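You operate a simulated robot arm through the tools that you are given. There is no shell and no other tool.

The job below is to be done with a simulated robot arm. You get a single attempt, and the scene is never put back.

Task
Set the cheapest snack and the crate's cheaper can on the console and mark both on the tally. Set down upright: what you pick out.

It is judged by the outcome, as a careful person would: the job done as asked, and still so three seconds after it is handed in. It fails if anything else is knocked over, pushed out of place, dropped, spilled or broken.

Robot
A 7-joint arm with a two-finger parallel gripper, fixed in place. Base frame: the origin is on the floor under the middle of its stand, x ahead of it, y to its left, z up. Lengths are in m, angles in rad, forces in N, time in s.
It reaches about 1.058 m from its shoulder. Its first joint turns from -2.897 to 2.897 rad. Payload 4.4 kg.
The tool frame sits at the grasp point between the pads (the TCP): z along the fingers, y along the line on which they close. The tips reach 0.023 m beyond it. Largest opening 0.094 m; finger width 0.038, thickness 0.01; the body of the gripper, 0.054 by 0.096 m, starts 0.039 m behind the TCP.
Orientation is that of the tool frame in the base frame, as a unit quaternion [w, x, y, z]. With the fingers straight down and closing along the base's y, the tool's x points along the base's -x, its y along +y and its z along -z.

Tools
- The arm moves only by the tool send_rows. Its arguments are lists of equal length, an entry for each row: "slide": the shift along the tool's x, y, z in m, a list of three; "turn": the turn, a rotation vector about the tool's x, y, z in rad, a list of three; "jaw": the gripper command, from -1 (shut) to 1 (fully open), values between in proportion. In form: {"slide": [[tx, ty, tz], ...], "turn": [[ax, ay, az], ...], "jaw": [jaw, ...]}. A call has 1 to 20 rows; each row shifts and turns the commanded pose from where the row before left it, along the tool's axes as they then stand. Each row takes 0.2 s and may step no farther than 0.05 m and 0.15 rad from the row before; otherwise, or with a gripper value out of range, the whole call is refused. Where a pose cannot be reached the arm comes as near as it can. A force on the tool above 40 N (or 10 N above the force at the start of the call, whichever is more), or a blocked arm, ends the call early, and 0.2 s more pass. Each finger travels about 0.108 m/s and halts on what it meets, pressing with about 33 N; the grip force reading is that of the motor and also rises with nothing between the fingers. The clock runs only during rows and for 0.2 s after the last one: add rows that do not move to give the fingers time. The reply holds the time, the measured pose of the TCP, the force on the tool along the base axes, the opening and the grip force, in the units named above and with some noise, with the torque about the TCP (base axes, N m) and any sound that the robot's microphone picked up.
- Cameras (640 x 400 px; columns grow to the right, rows downward): "scene" is fixed at [0.3997, 0.6665, 1.4661]; the picture's right is [-0.87, -0.50, 0.00], its down [-0.46, 0.79, -0.41] and it looks along [0.21, -0.36, -0.91] (base axes); focal length 290 px, centre (320, 200). "wrist" rides on the gripper at [0.086, 0.016, -0.074] in the tool frame; the picture's right is [-0.18, 0.98, 0.00], its down [-0.58, -0.11, -0.81] and it looks along [-0.79, -0.15, 0.59] (tool axes); focal length 243 px, centre (320, 200).
- grab_frame(camera): a new picture of that camera. The clock stands still meanwhile.
- measure_at(camera, pixels): for up to 12 pixels [column, row] of the newest picture of that camera ("zoom" is the newest enlarged one), the place [x, y, z] in the base frame of the surface seen there, good to about 0.002 m, but the place of the scene camera against the robot may be out by one fixed shift of up to 0.018 m in any direction. The clock stands still meanwhile.
- close_up(camera, box): a new picture of the part [left, top, right, bottom] of that camera's present view, enlarged. The clock stands still meanwhile.
- finish_job(): hands the job in; it is judged then, once.

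Open the gripper and draw the arm clear of the work before you hand the job in, unless the task says otherwise.

The tools are called after "Call:" as name(argument=value, ...) on one line, values as JSON. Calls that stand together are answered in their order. send_rows: Moves the arm, as the interface text tells. Its arguments: {"type":"object","properties":{"slide":{"type":"array"},"turn":{"type":"array"},"jaw":{"type":"array"}},"required":["slide","turn","jaw"]} The other tools are called the same way: grab_frame (camera) takes a picture; measure_at (camera, pixels) gives the place of the surface under pixels of a picture; close_up (camera, box) takes an enlarged picture of a part of a camera's view; finish_job () hands the job in.

At the start:

```text
t: 0.0
tool_pos: [0.2751, 0.4122, 1.0286]
tcp_rot: [0.0, 0.0, 1.0, 0.001]
ft_force: [0.0, 0.1, -0.7]
torque: [-0.01, -0.04, -0.01]
grip_width: 0.0939
grip_force: 0.0
```

scene: 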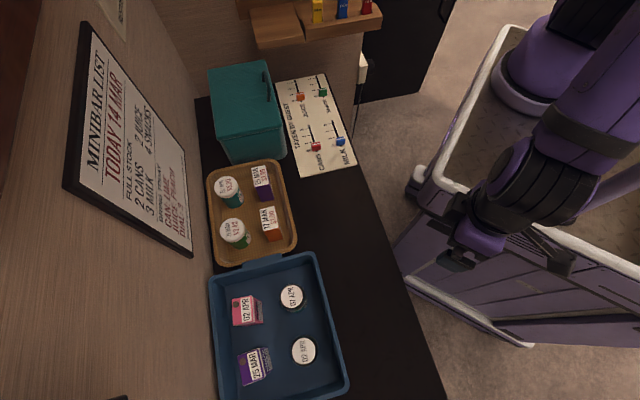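
wrist: 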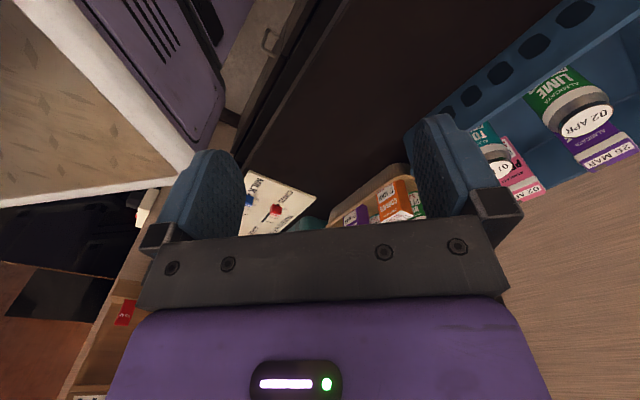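

I start by looking closely at the scene: the board on the wall (130,140), the tray (250,210), the crate (280,325) and the tally sheet (315,125).

Call:
close_up(camera="scene", box=[60, 20, 200, 260])

Call:
close_up(camera="scene", box=[200, 150, 310, 275])

Call:
close_up(camera="scene", box=[200, 245, 360, 400])

Call:
close_up(camera="scene", box=[260, 60, 370, 190])

Call:
close_up(camera="scene", box=[220, 0, 400, 70])

```text
1.67 times, centred on (130, 140) of scene
```

zoom: 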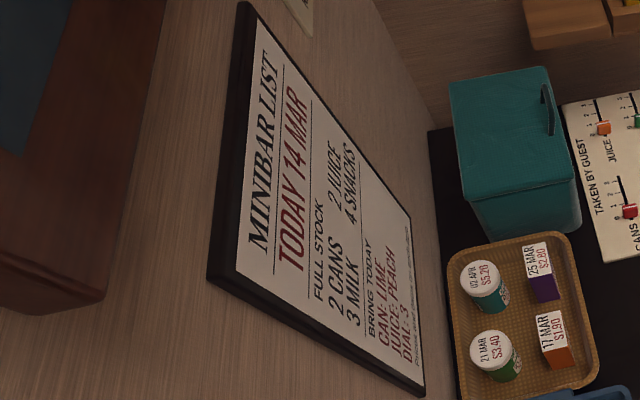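

```text
3.20 times, centred on (255, 212) of scene
```

zoom: 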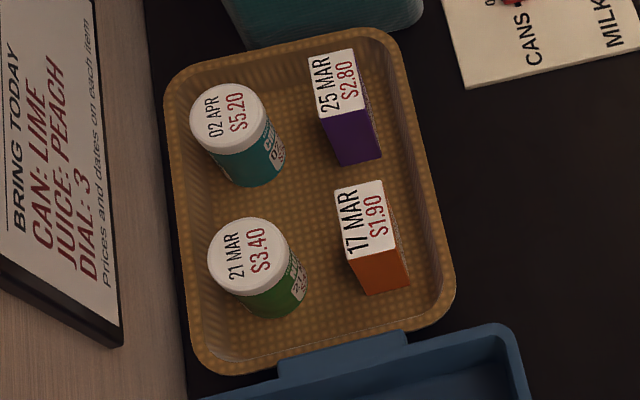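

```text
2.58 times, centred on (280, 322) of scene
```

zoom: 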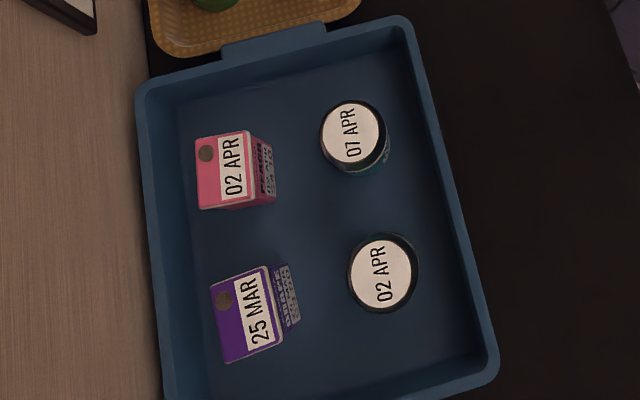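

```text
3.08 times, centred on (315, 125) of scene
```

zoom: 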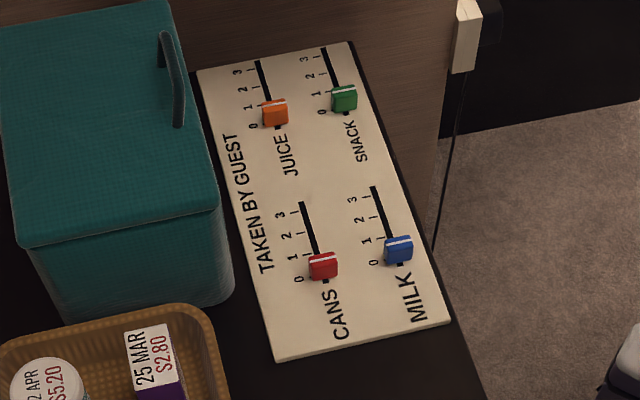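

```text
3.56 times, centred on (310, 35) of scene
```

zoom: 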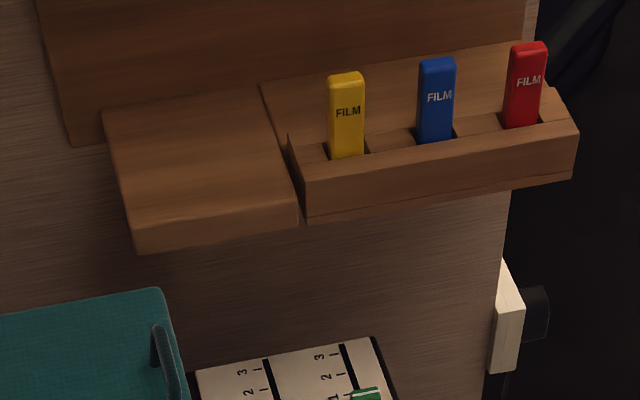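

The cheapest snack on the tray seems to be the orange box ($1.90, at scene pixel ~(271,222)). The cans' prices are not on their tops, so I measure key places and look at the wrist view closely.

Call:
grab_frame(camera="scene")

Call:
measure_at(camera="scene", pixels=[[271, 217], [275, 234], [292, 297], [303, 350], [316, 146], [340, 141], [299, 97], [323, 92], [275, 25], [355, 180], [300, 170], [325, 75]])

Call:
close_up(camera="wrist", box=[400, 20, 640, 220])

Call:
close_up(camera="wrist", box=[0, 120, 240, 400])

Call:
close_up(camera="wrist", box=[220, 150, 440, 250])

```text
taken
```

scene: 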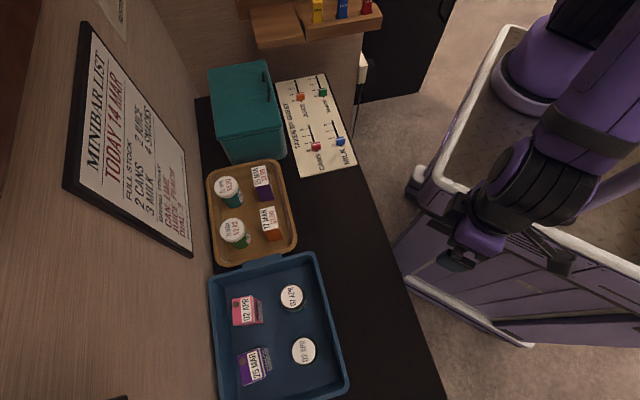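

```text
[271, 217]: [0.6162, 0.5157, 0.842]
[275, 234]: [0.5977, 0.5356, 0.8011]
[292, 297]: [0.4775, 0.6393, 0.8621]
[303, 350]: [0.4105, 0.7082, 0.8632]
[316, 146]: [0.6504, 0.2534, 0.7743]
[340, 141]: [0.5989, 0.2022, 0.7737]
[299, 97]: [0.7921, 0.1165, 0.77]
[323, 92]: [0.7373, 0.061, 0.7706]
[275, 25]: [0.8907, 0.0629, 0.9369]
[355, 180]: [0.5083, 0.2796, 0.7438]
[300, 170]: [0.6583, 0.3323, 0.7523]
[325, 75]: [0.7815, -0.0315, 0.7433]
```

```text
2.00 times, centred on (520, 120) of wrist
```

zoom: 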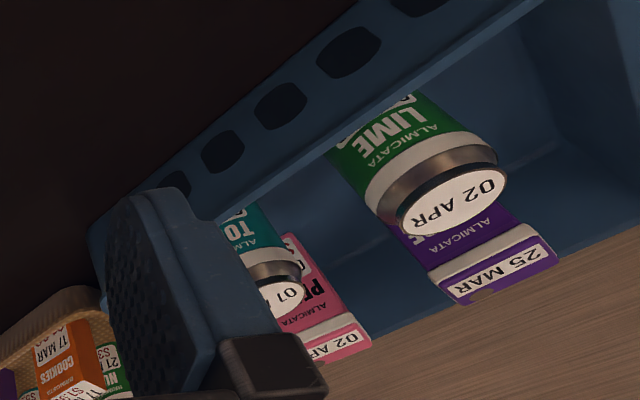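

```text
1.43 times, centred on (120, 260) of wrist
```

zoom: 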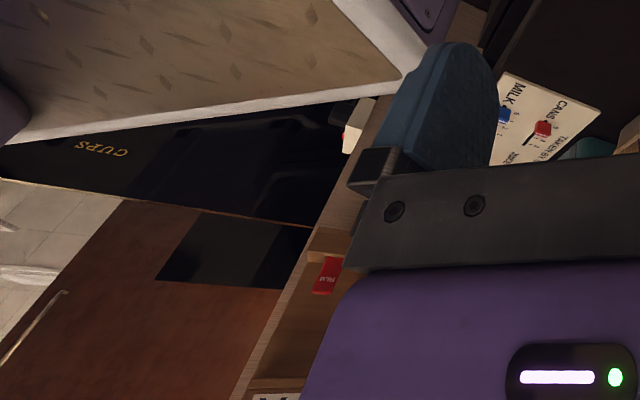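

```text
2.91 times, centred on (330, 200) of wrist
```

zoom: 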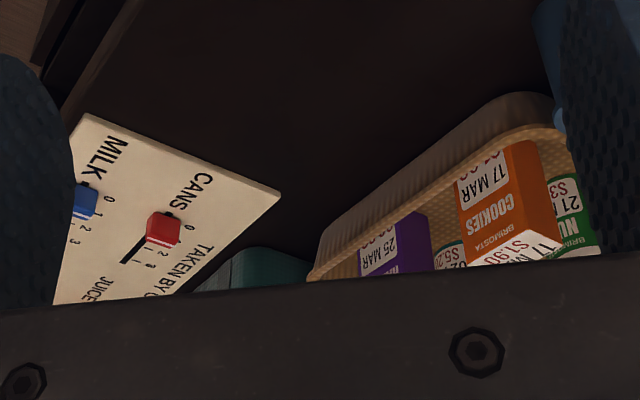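

The wrist view is upside down and shows the cans "LIME" (02 APR, zoom (400,140)) and a teal "TO…" (07 APR), but not their prices. I turn the wrist toward the crate without shifting the TCP to see the cans better.

Call:
send_rows(slide=[[0, 0, 0], [0, 0, 0], [0, 0, 0], [0, 0, 0]], turn=[[0, 0, -0.14], [0, 0, -0.14], [0, 0, -0.14], [0, 0, -0.14]], jaw=[1, 1, 1, 1])

Call:
grab_frame(camera="wrist")

Call:
grab_frame(camera="scene")

```text
t: 1.0
tool_pos: [0.2756, 0.4106, 1.0279]
tcp_rot: [0.0, -0.277, 0.961, 0.001]
ft_force: [0.0, -0.5, 0.2]
torque: [-0.01, 0.0, 0.0]
grip_width: 0.0941
grip_force: 0.1
```

```text
taken
```

wrist: 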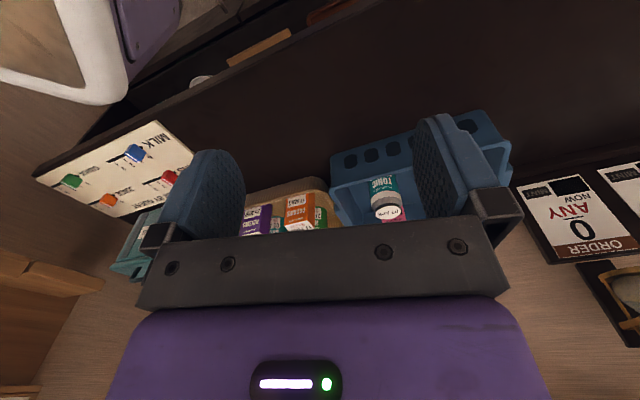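

```text
taken
```

scene: 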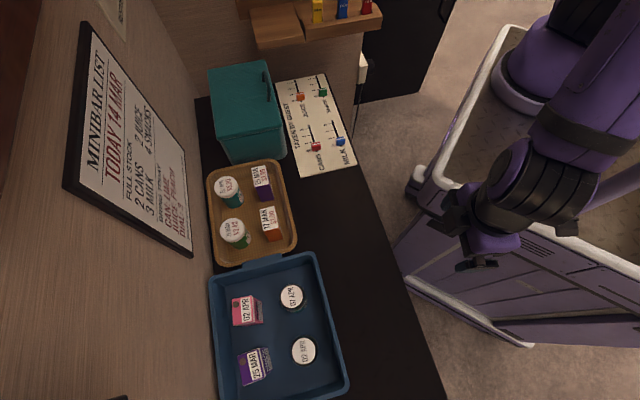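

A new wall board appears at wrist (575,220) ("ORDER … ANY NOW"). I continue yawing to see the cans and that board.

Call:
send_rows(slide=[[0, 0, 0], [0, 0, 0], [0, 0, 0], [0, 0, 0]], turn=[[0, 0, -0.14], [0, 0, -0.14], [0, 0, -0.14], [0, 0, -0.14]], jaw=[1, 1, 1, 1])

Call:
grab_frame(camera="wrist")

Call:
close_up(camera="wrist", box=[400, 140, 640, 340])

Call:
close_up(camera="wrist", box=[200, 100, 440, 260])

```text
t: 2.0
tool_pos: [0.2741, 0.4122, 1.0277]
tcp_rot: [0.0, -0.532, 0.846, 0.0]
ft_force: [-0.8, 0.2, 0.4]
torque: [0.02, -0.01, 0.01]
grip_width: 0.0941
grip_force: 0.1
```

```text
taken
```

wrist: 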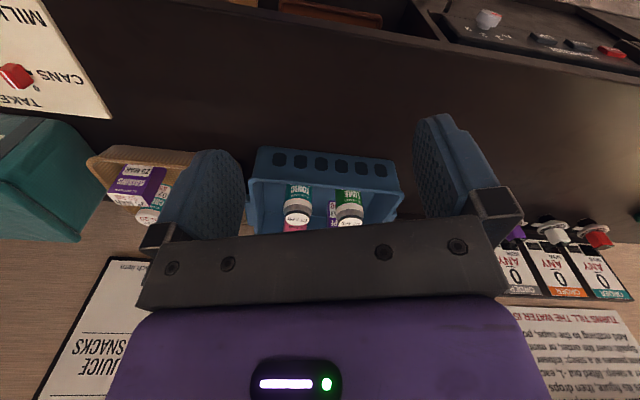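

```text
2.00 times, centred on (520, 240) of wrist
```

zoom: 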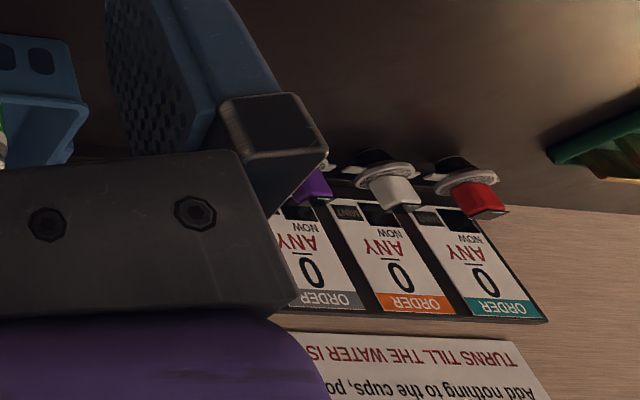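

```text
2.50 times, centred on (320, 180) of wrist
```

zoom: 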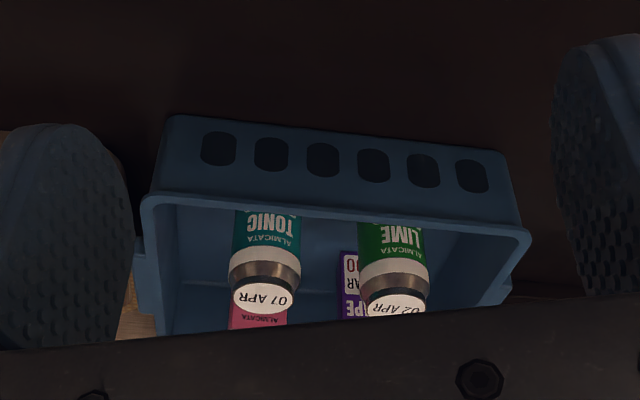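

The cans are TONIC (07 APR) and LIME (02 APR). There are other stations too: order dials at wrist (560,260) and a dark panel with knobs at (540,40); I keep yawing to find what "the console" is.

Call:
send_rows(slide=[[0, 0, 0], [0, 0, 0], [0, 0, 0], [0, 0, 0], [0, 0, 0]], turn=[[0, 0, -0.14], [0, 0, -0.14], [0, 0, -0.14], [0, 0, -0.14], [0, 0, -0.14]], jaw=[1, 1, 1, 1, 1])

Call:
grab_frame(camera="wrist")

Call:
close_up(camera="wrist", box=[240, 0, 640, 250])

```text
t: 3.2
tool_pos: [0.2743, 0.413, 1.0269]
tcp_rot: [0.0, 0.79, -0.613, 0.0]
ft_force: [-0.8, -0.7, 0.8]
torque: [0.0, -0.02, 0.03]
grip_width: 0.0938
grip_force: 0.1
```

```text
taken
```

wrist: 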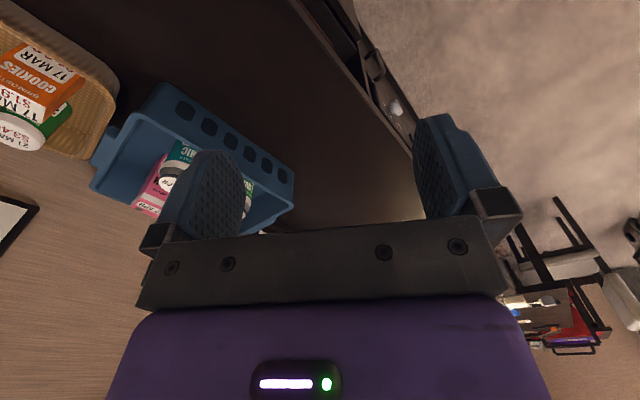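

```text
1.60 times, centred on (440, 125) of wrist
```

zoom: 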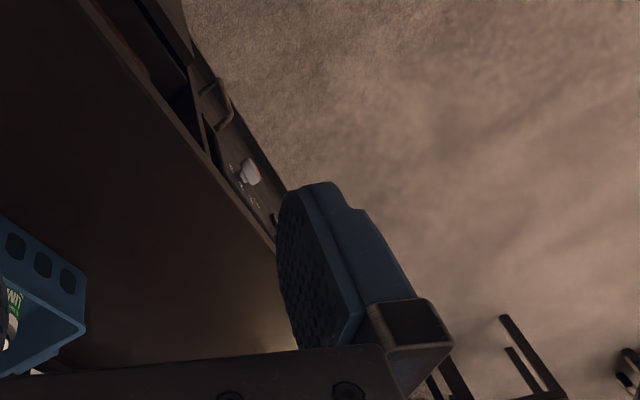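

Here the counter runs along the wall; its front edge and a front panel with a knob are visible at (390,90). I yaw back the other way to survey the right-hand side (shelf with films, "CUPS" area).

Call:
send_rows(slide=[[0, 0, 0], [0, 0, 0], [0, 0, 0], [0, 0, 0], [0, 0, 0], [0, 0, 0], [0, 0, 0], [0, 0, 0], [0, 0, 0], [0, 0, 0], [0, 0, 0], [0, 0, 0], [0, 0, 0], [0, 0, 0], [0, 0, 0]], turn=[[0, 0, 0.14], [0, 0, 0.14], [0, 0, 0.14], [0, 0, 0.14], [0, 0, 0.14], [0, 0, 0.14], [0, 0, 0.14], [0, 0, 0.14], [0, 0, 0.14], [0, 0, 0.14], [0, 0, 0.14], [0, 0, 0.14], [0, 0, 0.14], [0, 0, 0.14], [0, 0, 0.14]], jaw=[1, 1, 1, 1, 1, 1, 1, 1, 1, 1, 1, 1, 1, 1, 1])

Call:
grab_frame(camera="wrist")

Call:
close_up(camera="wrist", box=[0, 0, 640, 240])

```text
t: 6.4
tool_pos: [0.2746, 0.4121, 1.0273]
tcp_rot: [-0.001, 0.14, 0.99, 0.0]
ft_force: [0.1, 0.4, 0.5]
torque: [-0.02, -0.01, -0.01]
grip_width: 0.0941
grip_force: 0.0
```

```text
taken
```

wrist: 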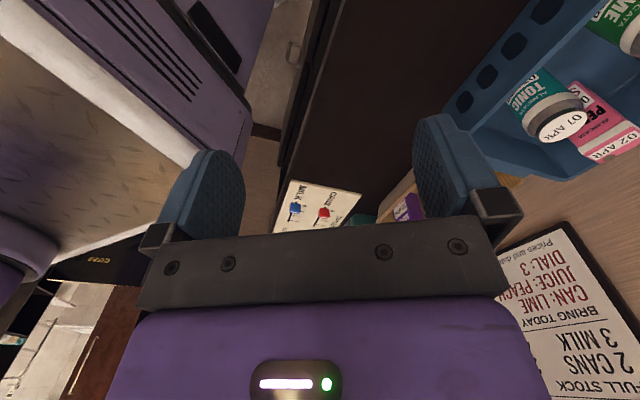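

```text
1.00 times, centred on (320, 120) of wrist (not enlarged: the box is as wide or as high as the picture)
```

zoom: 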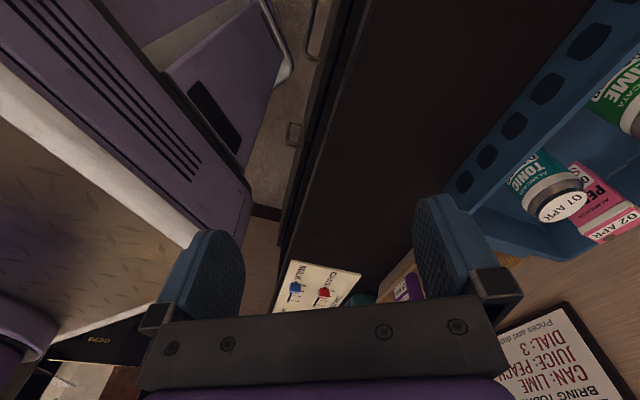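

I yaw further to look at the robot's right-hand side.

Call:
send_rows(slide=[[0, 0, 0], [0, 0, 0], [0, 0, 0], [0, 0, 0], [0, 0, 0], [0, 0, 0]], turn=[[0, 0, 0.14], [0, 0, 0.14], [0, 0, 0.14], [0, 0, 0.14], [0, 0, 0.14], [0, 0, 0.14]], jaw=[1, 1, 1, 1, 1, 1])

Call:
grab_frame(camera="wrist")

```text
t: 8.0
tool_pos: [0.3068, 0.4097, 1.0356]
tcp_rot: [-0.001, 0.559, 0.829, 0.008]
ft_force: [0.4, 0.0, -0.2]
torque: [0.0, 0.02, 0.02]
grip_width: 0.0938
grip_force: 0.2
stopped in row 6: the arm was blocked; the commanded pose is now the measured one
```

```text
taken
```

wrist: 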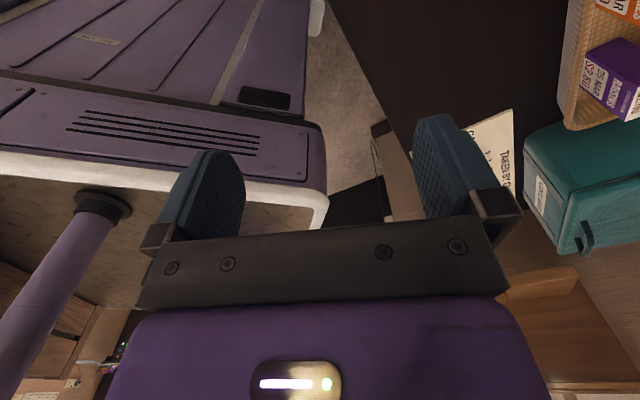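

The teal box carries a label at (540,190) and a wooden shelf is at (560,320). I zoom in on both.

Call:
close_up(camera="wrist", box=[460, 80, 640, 260])

Call:
close_up(camera="wrist", box=[0, 250, 200, 400])

Call:
close_up(camera="wrist", box=[490, 240, 640, 400])

Call:
close_up(camera="wrist", box=[300, 100, 460, 240])

```text
2.22 times, centred on (550, 170) of wrist
```

zoom: 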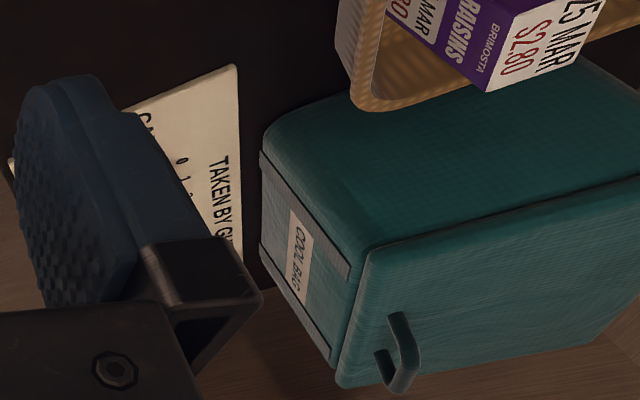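

```text
2.67 times, centred on (100, 325) of wrist
```

zoom: 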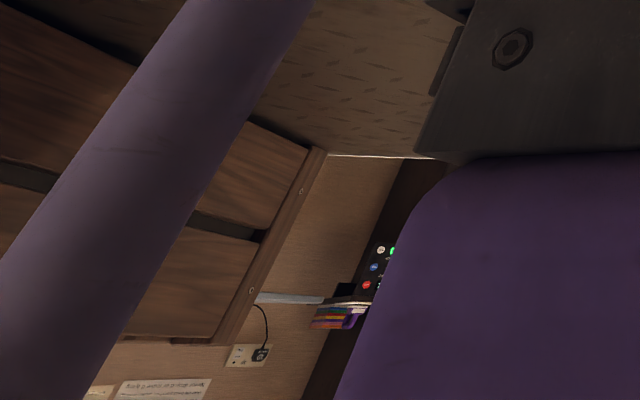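

```text
2.50 times, centred on (565, 320) of wrist
```

zoom: 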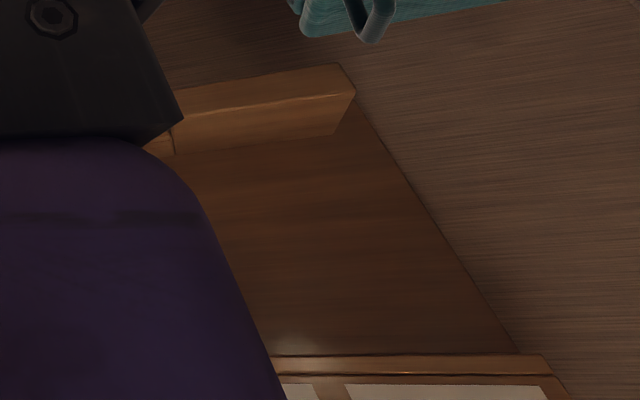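

```text
2.86 times, centred on (380, 170) of wrist
```

zoom: 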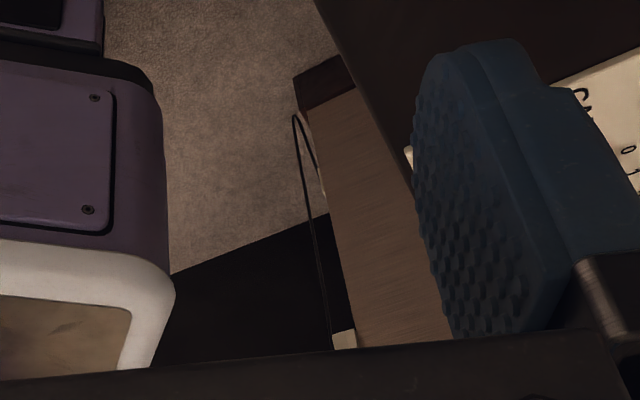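

The teal box is labelled "COOL BAG". To be sure what "console" means I'll look at the wall unit above the film shelf: yaw back and pitch the wrist up a bit.

Call:
send_rows(slide=[[0, 0, 0], [0, 0, 0], [0, 0, 0], [0, 0, 0], [0, 0, 0], [0, 0, 0], [0, 0, 0], [0, 0, 0], [0, 0, 0]], turn=[[0, 0, -0.14], [0, 0, -0.14], [0, 0, -0.14], [0, 0, -0.14], [0, 0, -0.14], [0, -0.14, 0], [0, -0.14, 0], [0, -0.14, 0], [0, -0.14, 0]], jaw=[1, 1, 1, 1, 1, 1, 1, 1, 1])

Call:
grab_frame(camera="wrist")

Call:
close_up(camera="wrist", box=[0, 200, 200, 400])

```text
t: 9.8
tool_pos: [0.3996, 0.3922, 1.0547]
tcp_rot: [0.177, 0.333, 0.925, -0.036]
ft_force: [-0.3, 0.1, 0.7]
torque: [-0.01, -0.05, 0.02]
grip_width: 0.0939
grip_force: 0.0
stopped in row 9: the arm was blocked; the commanded pose is now the measured one
```

```text
taken
```

wrist: 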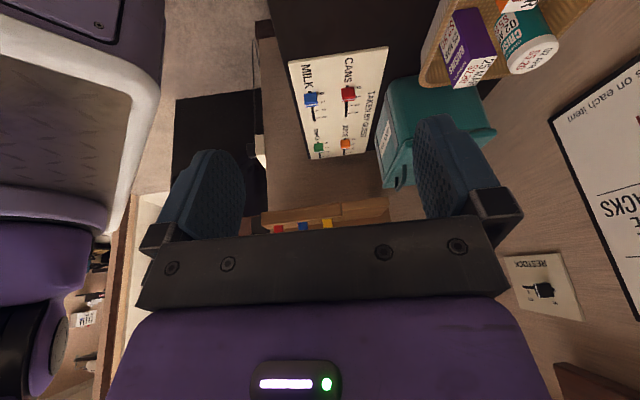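

```text
2.00 times, centred on (100, 300) of wrist
```

zoom: 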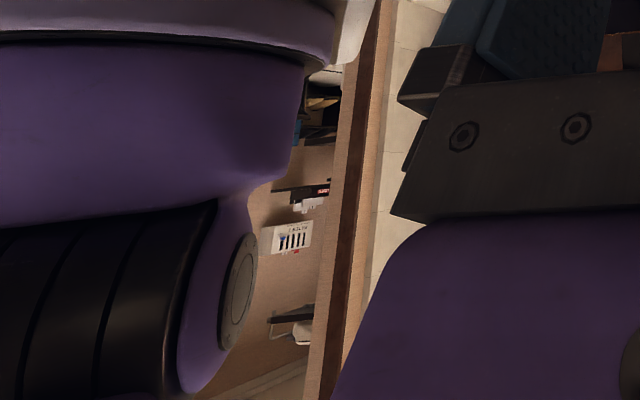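

The wall has a RESTOCK switch at (545,285), not part of this job. The tally sheet is well in view at (340,100); I zoom in on it and the can region.

Call:
close_up(camera="wrist", box=[270, 40, 410, 170])

Call:
close_up(camera="wrist", box=[490, 240, 600, 330])

Call:
grab_frame(camera="scene")

```text
3.08 times, centred on (340, 105) of wrist
```

zoom: 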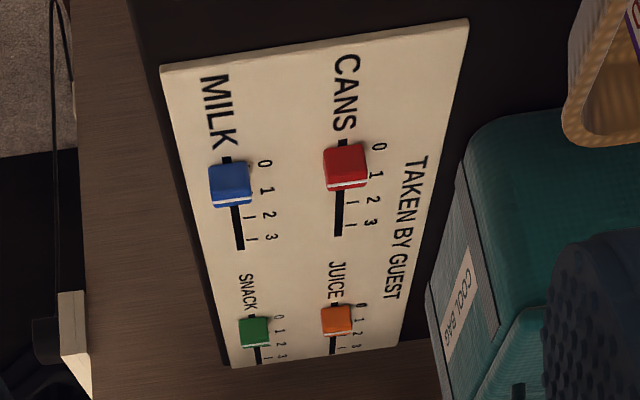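

```text
4.44 times, centred on (545, 285) of wrist
```

zoom: 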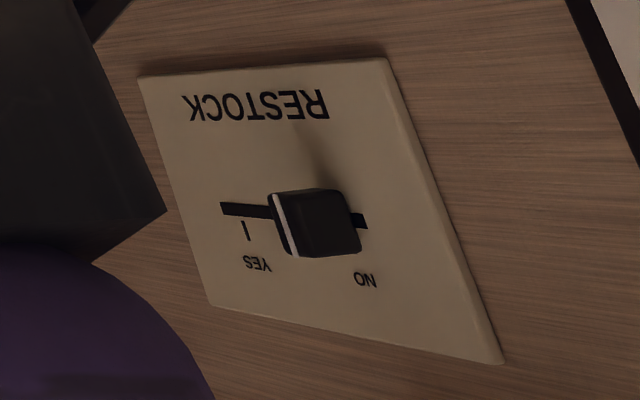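

```text
taken
```

scene: 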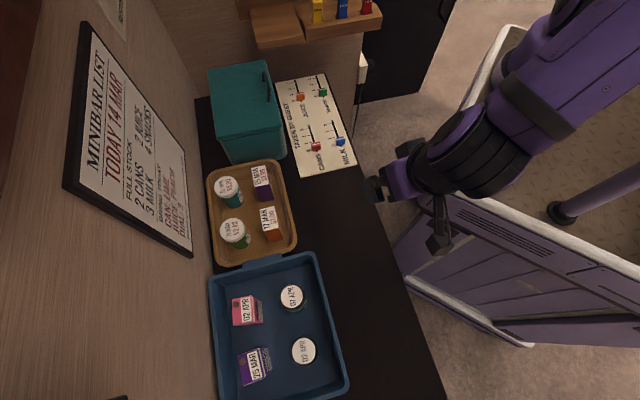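

All four sliders sit at 0, white stripe as pointer. I measure the sheet corners, counter edge, tray, crate rim and box orientation from the scene camera.

Call:
measure_at(camera="scene", pixels=[[303, 173], [352, 165], [322, 77], [280, 82], [345, 180], [400, 310], [284, 258], [332, 385], [214, 275], [225, 380], [280, 320], [330, 270]])

Call:
close_up(camera="scene", box=[245, 190, 305, 250])

Call:
measure_at(camera="zoom", pixels=[[300, 200], [320, 200]])

```text
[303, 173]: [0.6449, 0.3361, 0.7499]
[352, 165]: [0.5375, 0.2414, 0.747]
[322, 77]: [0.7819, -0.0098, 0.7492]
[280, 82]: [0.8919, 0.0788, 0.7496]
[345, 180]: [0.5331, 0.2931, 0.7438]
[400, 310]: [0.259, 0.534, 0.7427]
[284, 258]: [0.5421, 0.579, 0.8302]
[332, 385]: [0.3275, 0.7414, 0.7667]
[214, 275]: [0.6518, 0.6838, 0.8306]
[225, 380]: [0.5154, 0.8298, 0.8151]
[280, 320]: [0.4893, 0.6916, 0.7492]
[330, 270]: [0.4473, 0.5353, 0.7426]
```

```text
6.67 times, centred on (275, 220) of scene
```

zoom: 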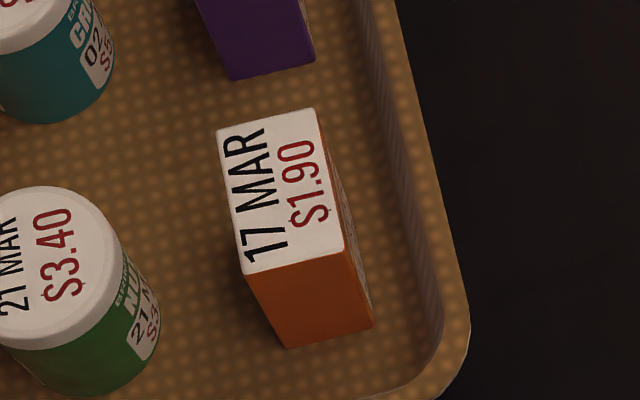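

```text
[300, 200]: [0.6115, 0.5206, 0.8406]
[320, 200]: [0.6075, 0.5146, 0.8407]
```

The counter runs at about 45° to the base axes (sheet edge vector ≈ (0.70,-0.71)), top at z≈0.743. I measure the orange box's top corners and the neighbours in the zoom.

Call:
measure_at(camera="zoom", pixels=[[224, 136], [311, 115], [337, 245], [250, 268], [295, 340], [362, 320], [270, 85], [50, 250], [430, 330], [200, 300], [385, 30], [360, 160]])

Call:
close_up(camera="scene", box=[275, 275, 335, 375])

Call:
measure_at(camera="zoom", pixels=[[300, 100], [320, 300]])

```text
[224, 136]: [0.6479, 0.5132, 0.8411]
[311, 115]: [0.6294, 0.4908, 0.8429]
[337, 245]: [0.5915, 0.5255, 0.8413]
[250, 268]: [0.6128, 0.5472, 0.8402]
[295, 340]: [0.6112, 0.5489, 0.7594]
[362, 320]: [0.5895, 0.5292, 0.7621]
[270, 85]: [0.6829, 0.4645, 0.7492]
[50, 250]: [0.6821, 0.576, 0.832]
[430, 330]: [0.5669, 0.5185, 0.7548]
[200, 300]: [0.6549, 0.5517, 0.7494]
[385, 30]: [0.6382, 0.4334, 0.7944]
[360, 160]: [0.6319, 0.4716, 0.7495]
```

```text
4.00 times, centred on (305, 325) of scene
```

zoom: 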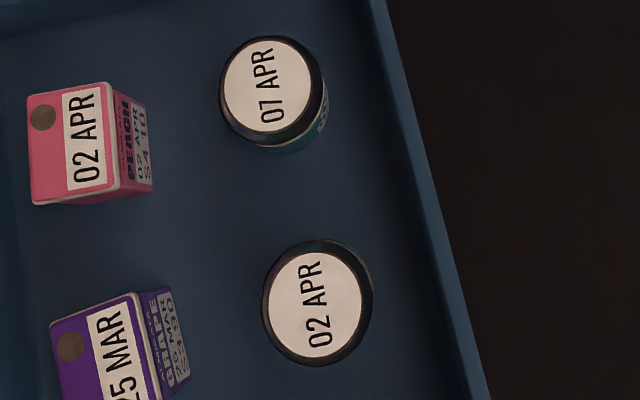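

```text
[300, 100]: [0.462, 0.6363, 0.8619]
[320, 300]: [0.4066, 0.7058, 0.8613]
```

The cookies box centre is about (0.620,0.519), top z 0.841. Next I level the wrist and yaw so the tool's x points away from the wall, to view the can sides from over the crate's front rim.

Call:
send_rows(slide=[[0, 0, 0], [0, 0, 0], [0, 0, 0], [0, 0, 0], [0, 0, 0], [0, 0, 0], [0, 0, 0], [0, 0, 0], [0, 0, 0], [0, 0, 0], [0, 0, 0], [0, 0, 0], [0, 0, 0], [0, 0, 0]], turn=[[0, 0.126, 0], [0, 0.126, 0], [0, 0.126, 0], [0, 0, -0.134], [0, 0, -0.134], [0, 0, -0.134], [0, 0, -0.134], [0, 0, -0.134], [0, 0, -0.134], [0, 0, -0.134], [0, 0, -0.134], [0, 0, -0.134], [0, 0, -0.134], [0, 0, -0.134]], jaw=[1, 1, 1, 1, 1, 1, 1, 1, 1, 1, 1, 1, 1, 1])

```text
t: 12.8
tool_pos: [0.3967, 0.3918, 1.0509]
tcp_rot: [0.016, -0.39, 0.921, 0.015]
ft_force: [0.0, 1.0, -0.6]
torque: [0.04, -0.02, -0.01]
grip_width: 0.0939
grip_force: 0.1
```

Almost level; I correct the small tilt and slide over the crate's front side at z≈1.06.

Call:
send_rows(slide=[[0, 0, 0], [-0.0284, 0.0326, -0.002], [-0.0284, 0.0326, -0.002], [-0.0284, 0.0326, -0.002], [-0.0284, 0.0326, -0.002], [-0.0284, 0.0326, -0.002], [0, 0, 0]], turn=[[0.0155, 0.041, 0.0157], [0, 0, 0], [0, 0, 0], [0, 0, 0], [0, 0, 0], [0, 0, 0], [0, 0, 0]], jaw=[1, 1, 1, 1, 1, 1, 1])

Call:
grab_frame(camera="wrist")

Call:
grab_frame(camera="scene")

```text
t: 14.4
tool_pos: [0.3768, 0.609, 1.0615]
tcp_rot: [-0.001, -0.383, 0.924, 0.001]
ft_force: [0.5, 0.9, 0.4]
torque: [0.02, -0.02, 0.02]
grip_width: 0.0939
grip_force: 0.1
```

```text
taken
```

wrist: 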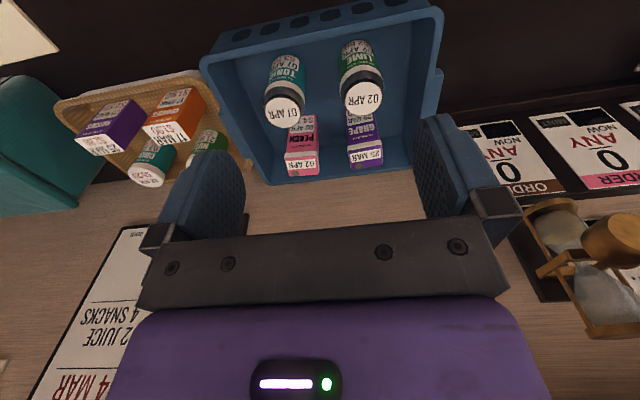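

```text
taken
```

scene: 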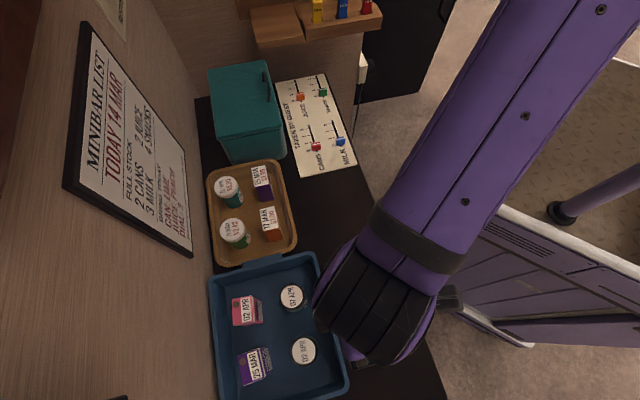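

Now both cans show labels at wrist (288,75) and (355,60). I zoom in on them to read the prices.

Call:
close_up(camera="wrist", box=[250, 20, 400, 130])

Call:
close_up(camera="wrist", box=[260, 40, 310, 100])

Call:
close_up(camera="wrist", box=[335, 30, 385, 90])

Call:
close_up(camera="wrist", box=[50, 70, 260, 190])

Call:
close_up(camera="wrist", box=[460, 90, 640, 340])

```text
3.64 times, centred on (325, 75) of wrist
```

zoom: 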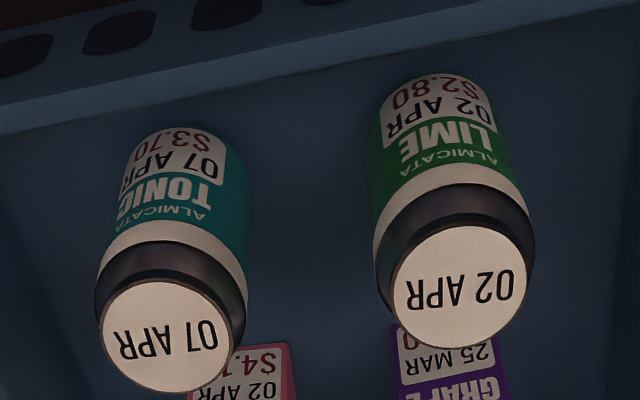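

```text
6.67 times, centred on (285, 70) of wrist
```

zoom: 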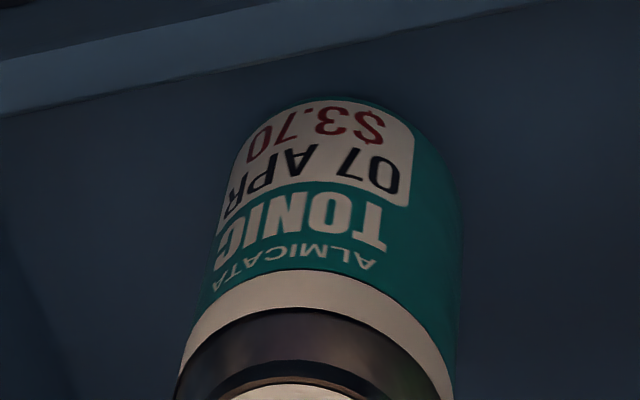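

```text
6.67 times, centred on (360, 60) of wrist
```

zoom: 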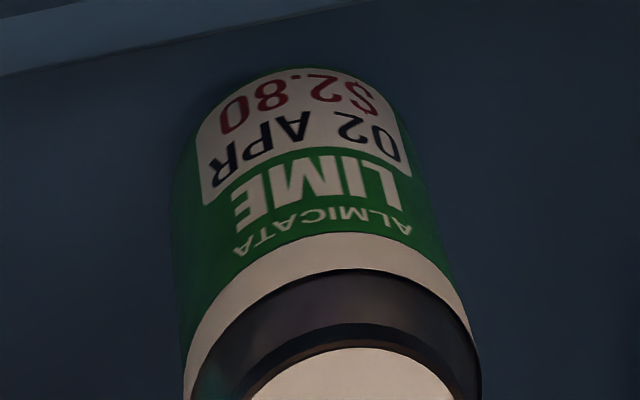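

```text
3.05 times, centred on (155, 130) of wrist
```

zoom: 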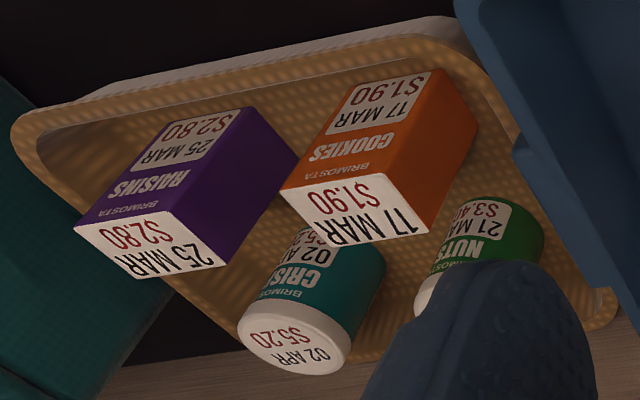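

```text
1.60 times, centred on (550, 215) of wrist
```

zoom: 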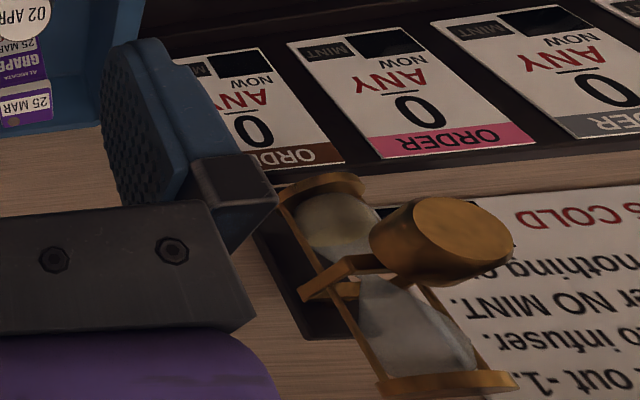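

Prices: LIME $2.80 (cheaper) vs TONIC $3.70; snacks: COOKIES $1.90 is the cheapest (raisins 2.80, nuts 3.40, crisps 5.20). Now I measure the cookies box and cans with the wrist camera to calibrate against the scene camera's shift.

Call:
close_up(camera="wrist", box=[110, 80, 220, 160])

Call:
measure_at(camera="wrist", pixels=[[284, 108], [361, 97], [146, 126], [163, 142], [189, 138], [172, 123], [149, 178], [205, 162], [200, 40], [330, 40]])

```text
5.00 times, centred on (165, 120) of wrist
```

zoom: 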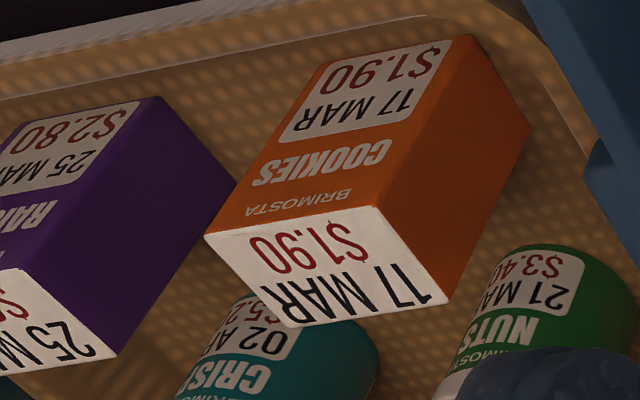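

```text
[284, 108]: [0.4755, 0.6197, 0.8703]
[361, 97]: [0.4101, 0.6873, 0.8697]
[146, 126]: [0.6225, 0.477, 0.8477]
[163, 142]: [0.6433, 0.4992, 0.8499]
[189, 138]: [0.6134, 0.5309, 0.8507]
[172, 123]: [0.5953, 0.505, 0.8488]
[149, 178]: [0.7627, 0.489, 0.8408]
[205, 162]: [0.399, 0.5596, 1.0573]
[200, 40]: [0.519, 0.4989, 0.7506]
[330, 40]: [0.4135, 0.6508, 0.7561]
```

I measure the box's top corners in this zoom, inset slightly.

Call:
measure_at(camera="zoom", pixels=[[214, 239], [291, 321], [443, 301], [372, 211], [330, 268], [450, 30], [325, 70], [520, 125], [20, 275], [110, 352], [230, 190], [480, 340]])

```text
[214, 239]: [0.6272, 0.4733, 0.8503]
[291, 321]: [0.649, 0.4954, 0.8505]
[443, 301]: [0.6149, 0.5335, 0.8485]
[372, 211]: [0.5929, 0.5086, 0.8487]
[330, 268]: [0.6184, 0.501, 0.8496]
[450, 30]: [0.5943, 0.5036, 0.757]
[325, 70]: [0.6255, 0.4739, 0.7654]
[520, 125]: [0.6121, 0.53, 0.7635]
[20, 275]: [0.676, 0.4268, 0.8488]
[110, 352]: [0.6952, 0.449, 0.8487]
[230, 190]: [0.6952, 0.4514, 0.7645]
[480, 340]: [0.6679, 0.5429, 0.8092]
```

The box aligns with the counter at 45°, centre ≈ (0.621,0.503), top 0.8495; scene-camera readings need about (+0.001,-0.0165,+0.008). I check clearances: tray rim and crate's rim near the box.

Call:
measure_at(camera="zoom", pixels=[[560, 60], [590, 130], [540, 20], [490, 20], [300, 30], [100, 80], [560, 150], [480, 210], [600, 20], [625, 60], [610, 170], [560, 200]])

Call:
measure_at(camera="wrist", pixels=[[205, 64], [230, 110], [260, 165], [320, 20], [438, 10], [430, 70], [300, 182], [225, 125], [240, 150], [202, 100]])

```text
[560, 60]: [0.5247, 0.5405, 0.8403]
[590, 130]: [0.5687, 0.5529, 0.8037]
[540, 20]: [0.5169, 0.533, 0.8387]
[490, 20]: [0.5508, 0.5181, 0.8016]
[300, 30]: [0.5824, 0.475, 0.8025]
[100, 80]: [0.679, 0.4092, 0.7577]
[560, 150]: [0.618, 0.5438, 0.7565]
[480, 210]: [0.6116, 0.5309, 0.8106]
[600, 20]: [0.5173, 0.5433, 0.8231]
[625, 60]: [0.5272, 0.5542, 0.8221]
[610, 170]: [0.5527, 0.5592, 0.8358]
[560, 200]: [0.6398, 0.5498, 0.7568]
```

```text
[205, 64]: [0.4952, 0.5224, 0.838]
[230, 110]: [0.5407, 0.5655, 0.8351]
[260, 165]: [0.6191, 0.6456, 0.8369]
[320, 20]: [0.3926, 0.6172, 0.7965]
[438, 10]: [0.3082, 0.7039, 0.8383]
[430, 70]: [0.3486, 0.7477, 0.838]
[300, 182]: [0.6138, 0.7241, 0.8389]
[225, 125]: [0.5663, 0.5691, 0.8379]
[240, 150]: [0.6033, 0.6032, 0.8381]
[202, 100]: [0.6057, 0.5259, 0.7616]
```

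Tray rim is at z≈0.803 (inner wall ~s −0.015) and crate rim at 0.838; a 0.078 m opening leaves clear room around the box. I move over the box at height first.

Call:
send_rows(slide=[[-0.014, -0.0354, 0], [-0.014, -0.0354, 0], [-0.014, -0.0354, 0], [-0.014, -0.0354, 0], [-0.014, -0.0354, 0], [-0.014, -0.0354, 0], [-0.014, -0.0354, 0], [0, 0, 0.05], [0, 0, 0.05], [0, 0, 0]], turn=[[0, 0, 0], [0, 0, 0], [0, 0, 0], [0, 0, 0], [0, 0, 0], [0, 0, 0], [0, 0, 0], [0, 0, 0], [0, 0, 0], [0, 0, 0]], jaw=[0.65, 0.65, 0.65, 0.65, 0.65, 0.65, 0.65, 0.65, 0.65, 0.65])

Call:
grab_frame(camera="wrist")

Call:
grab_frame(camera="scene")

```text
t: 16.6
tool_pos: [0.6246, 0.5011, 0.9628]
tcp_rot: [0.001, -0.382, 0.924, 0.0]
ft_force: [-0.6, 0.3, -0.3]
torque: [0.0, 0.0, 0.02]
grip_width: 0.0775
grip_force: 0.1
```

```text
taken
```

wrist: 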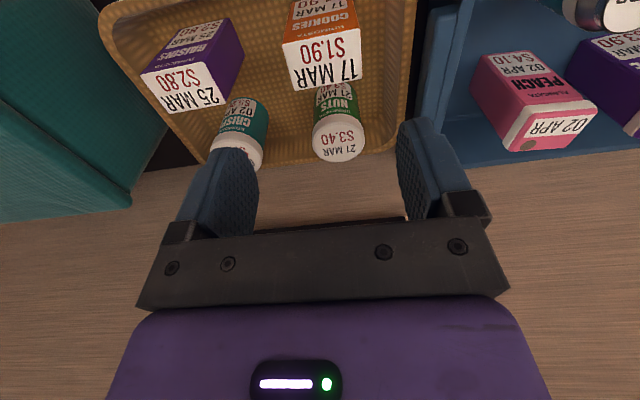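

```text
taken
```

scene: 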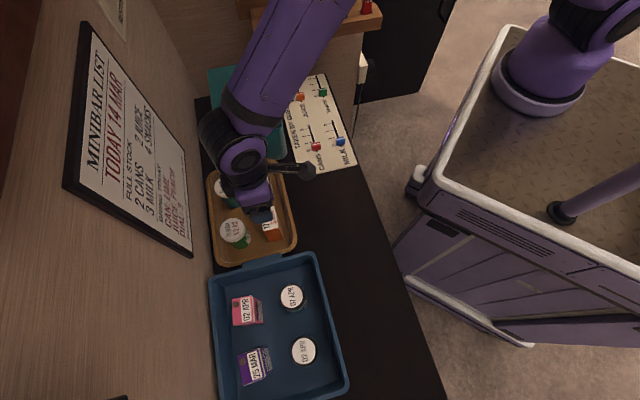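

I re-measure the cookies box's top from this closer view.

Call:
close_up(camera="wrist", box=[260, 0, 390, 100])

Call:
measure_at(camera="wrist", pixels=[[286, 43], [294, 88], [359, 78], [352, 35], [322, 60]])

```text
4.00 times, centred on (325, 50) of wrist
```

zoom: 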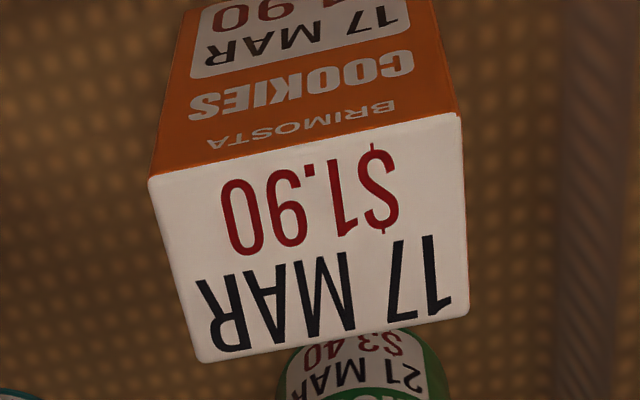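

```text
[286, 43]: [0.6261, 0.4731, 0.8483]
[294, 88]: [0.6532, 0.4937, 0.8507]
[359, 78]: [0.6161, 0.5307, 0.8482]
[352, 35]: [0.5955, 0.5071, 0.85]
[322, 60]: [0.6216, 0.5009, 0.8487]
```

Box centre ≈ (0.6225,0.5015), nearly under the TCP. I descend to z≈0.822 straddling it along its long side and close gently.

Call:
send_rows(slide=[[0, 0.002, 0.035], [0, 0, 0.035], [0, 0, 0.035], [0, 0, 0.035], [0, 0, 0]], turn=[[0, 0, 0], [0, 0, 0], [0, 0, 0], [0, 0, 0], [0, 0, 0]], jaw=[0.65, 0.65, 0.65, 0.65, 0.65])

Call:
grab_frame(camera="wrist")

Call:
grab_frame(camera="scene")

```text
t: 17.8
tool_pos: [0.6253, 0.5037, 0.8202]
tcp_rot: [0.0, -0.382, 0.924, 0.001]
ft_force: [0.3, -0.3, -0.3]
torque: [0.0, -0.01, -0.02]
grip_width: 0.0776
grip_force: 0.1
```

```text
taken
```

wrist: 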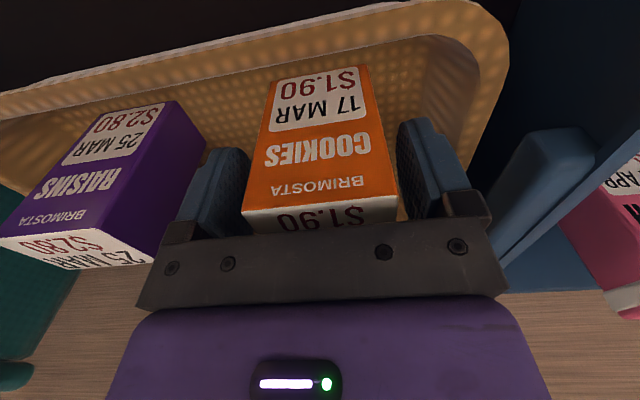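

```text
taken
```

scene: 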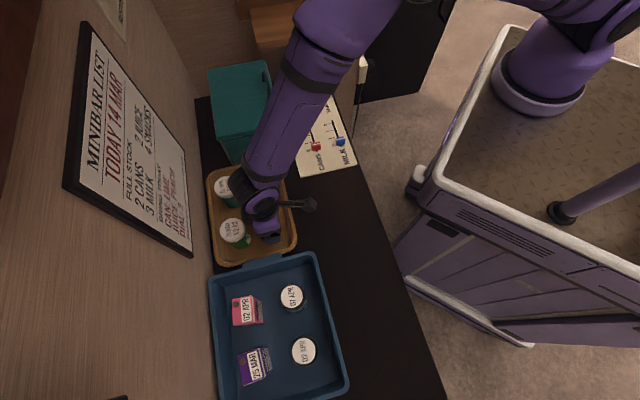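

The fingers straddle the box (left finger (215,190), right finger (430,170)). I close on it.

Call:
send_rows(slide=[[0, 0, 0], [0, 0, 0], [0, 0, 0], [0, 0, 0]], turn=[[0, 0, 0], [0, 0, 0], [0, 0, 0], [0, 0, 0]], jaw=[0.1, -0.3, -0.6, -0.6])

Call:
grab_frame(camera="wrist")

```text
t: 18.8
tool_pos: [0.6251, 0.5032, 0.8214]
tcp_rot: [0.0, -0.383, 0.924, 0.001]
ft_force: [0.2, -0.4, -0.2]
torque: [0.0, 0.02, 0.03]
grip_width: 0.0555
grip_force: 32.9
```

```text
taken
```

wrist: 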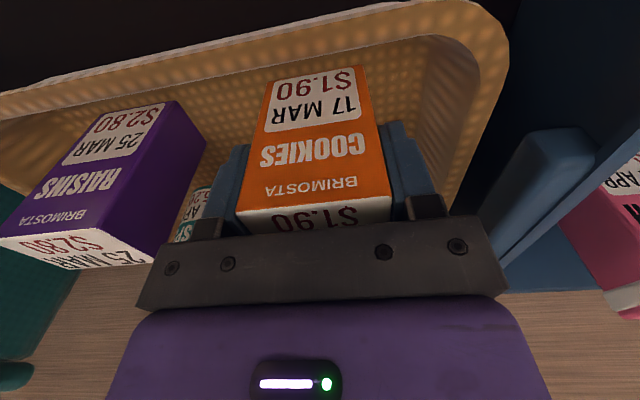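

Grip holds at 0.0555 m, 33 N. I lift straight up and carry it to the open strip of black counter in front of the tray.

Call:
send_rows(slide=[[0, 0, -0.03], [0, 0, -0.045], [0, 0, -0.045], [0, 0, 0], [0.0345, 0.0115, 0], [0.0345, 0.0115, 0], [0.0345, 0.0115, 0], [0.0345, 0.0115, 0], [0, 0, 0]], turn=[[0, 0, 0], [0, 0, 0], [0, 0, 0], [0, 0, 0], [0, 0, 0], [0, 0, 0], [0, 0, 0], [0, 0, 0], [0, 0, 0]], jaw=[-0.6, -0.6, -0.6, -0.6, -0.6, -0.6, -0.6, -0.6, -0.6])

Call:
grab_frame(camera="wrist")

Call:
grab_frame(camera="scene")

```text
t: 20.8
tool_pos: [0.4919, 0.4385, 0.9387]
tcp_rot: [0.0, -0.382, 0.924, 0.001]
ft_force: [0.4, 0.1, -1.4]
torque: [-0.02, 0.0, -0.02]
grip_width: 0.0556
grip_force: 33.1
```

```text
taken
```

wrist: 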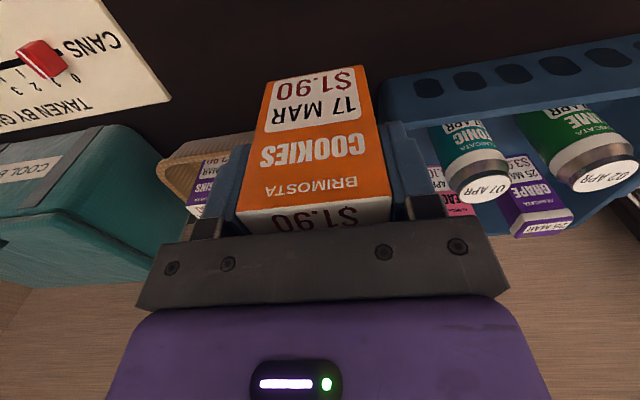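

```text
taken
```

scene: 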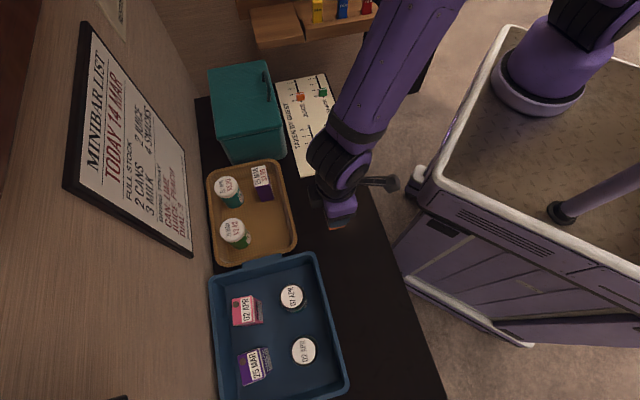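

The cookies hang level in the grip. I check where the counter's front edge is near the placing spot.

Call:
measure_at(camera="scene", pixels=[[362, 245], [370, 245], [376, 245], [382, 245], [390, 245], [400, 300], [410, 330], [418, 330], [330, 245], [310, 240]])

Call:
measure_at(camera="wrist", pixels=[[220, 60], [380, 60], [240, 20], [400, 30], [300, 10], [200, 100]])

```text
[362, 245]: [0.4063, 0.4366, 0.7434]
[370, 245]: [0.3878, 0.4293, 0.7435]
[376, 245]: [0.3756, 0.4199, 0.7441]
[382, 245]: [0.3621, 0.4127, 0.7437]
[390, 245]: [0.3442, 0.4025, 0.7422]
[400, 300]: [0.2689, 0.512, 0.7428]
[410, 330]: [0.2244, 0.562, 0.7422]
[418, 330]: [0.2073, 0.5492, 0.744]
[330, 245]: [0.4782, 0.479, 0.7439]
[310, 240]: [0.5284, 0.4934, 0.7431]
```

```text
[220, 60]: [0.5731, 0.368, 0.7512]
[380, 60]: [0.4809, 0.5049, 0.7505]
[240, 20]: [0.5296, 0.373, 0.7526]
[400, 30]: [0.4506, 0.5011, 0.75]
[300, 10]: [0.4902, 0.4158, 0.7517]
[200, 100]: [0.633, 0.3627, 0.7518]
```

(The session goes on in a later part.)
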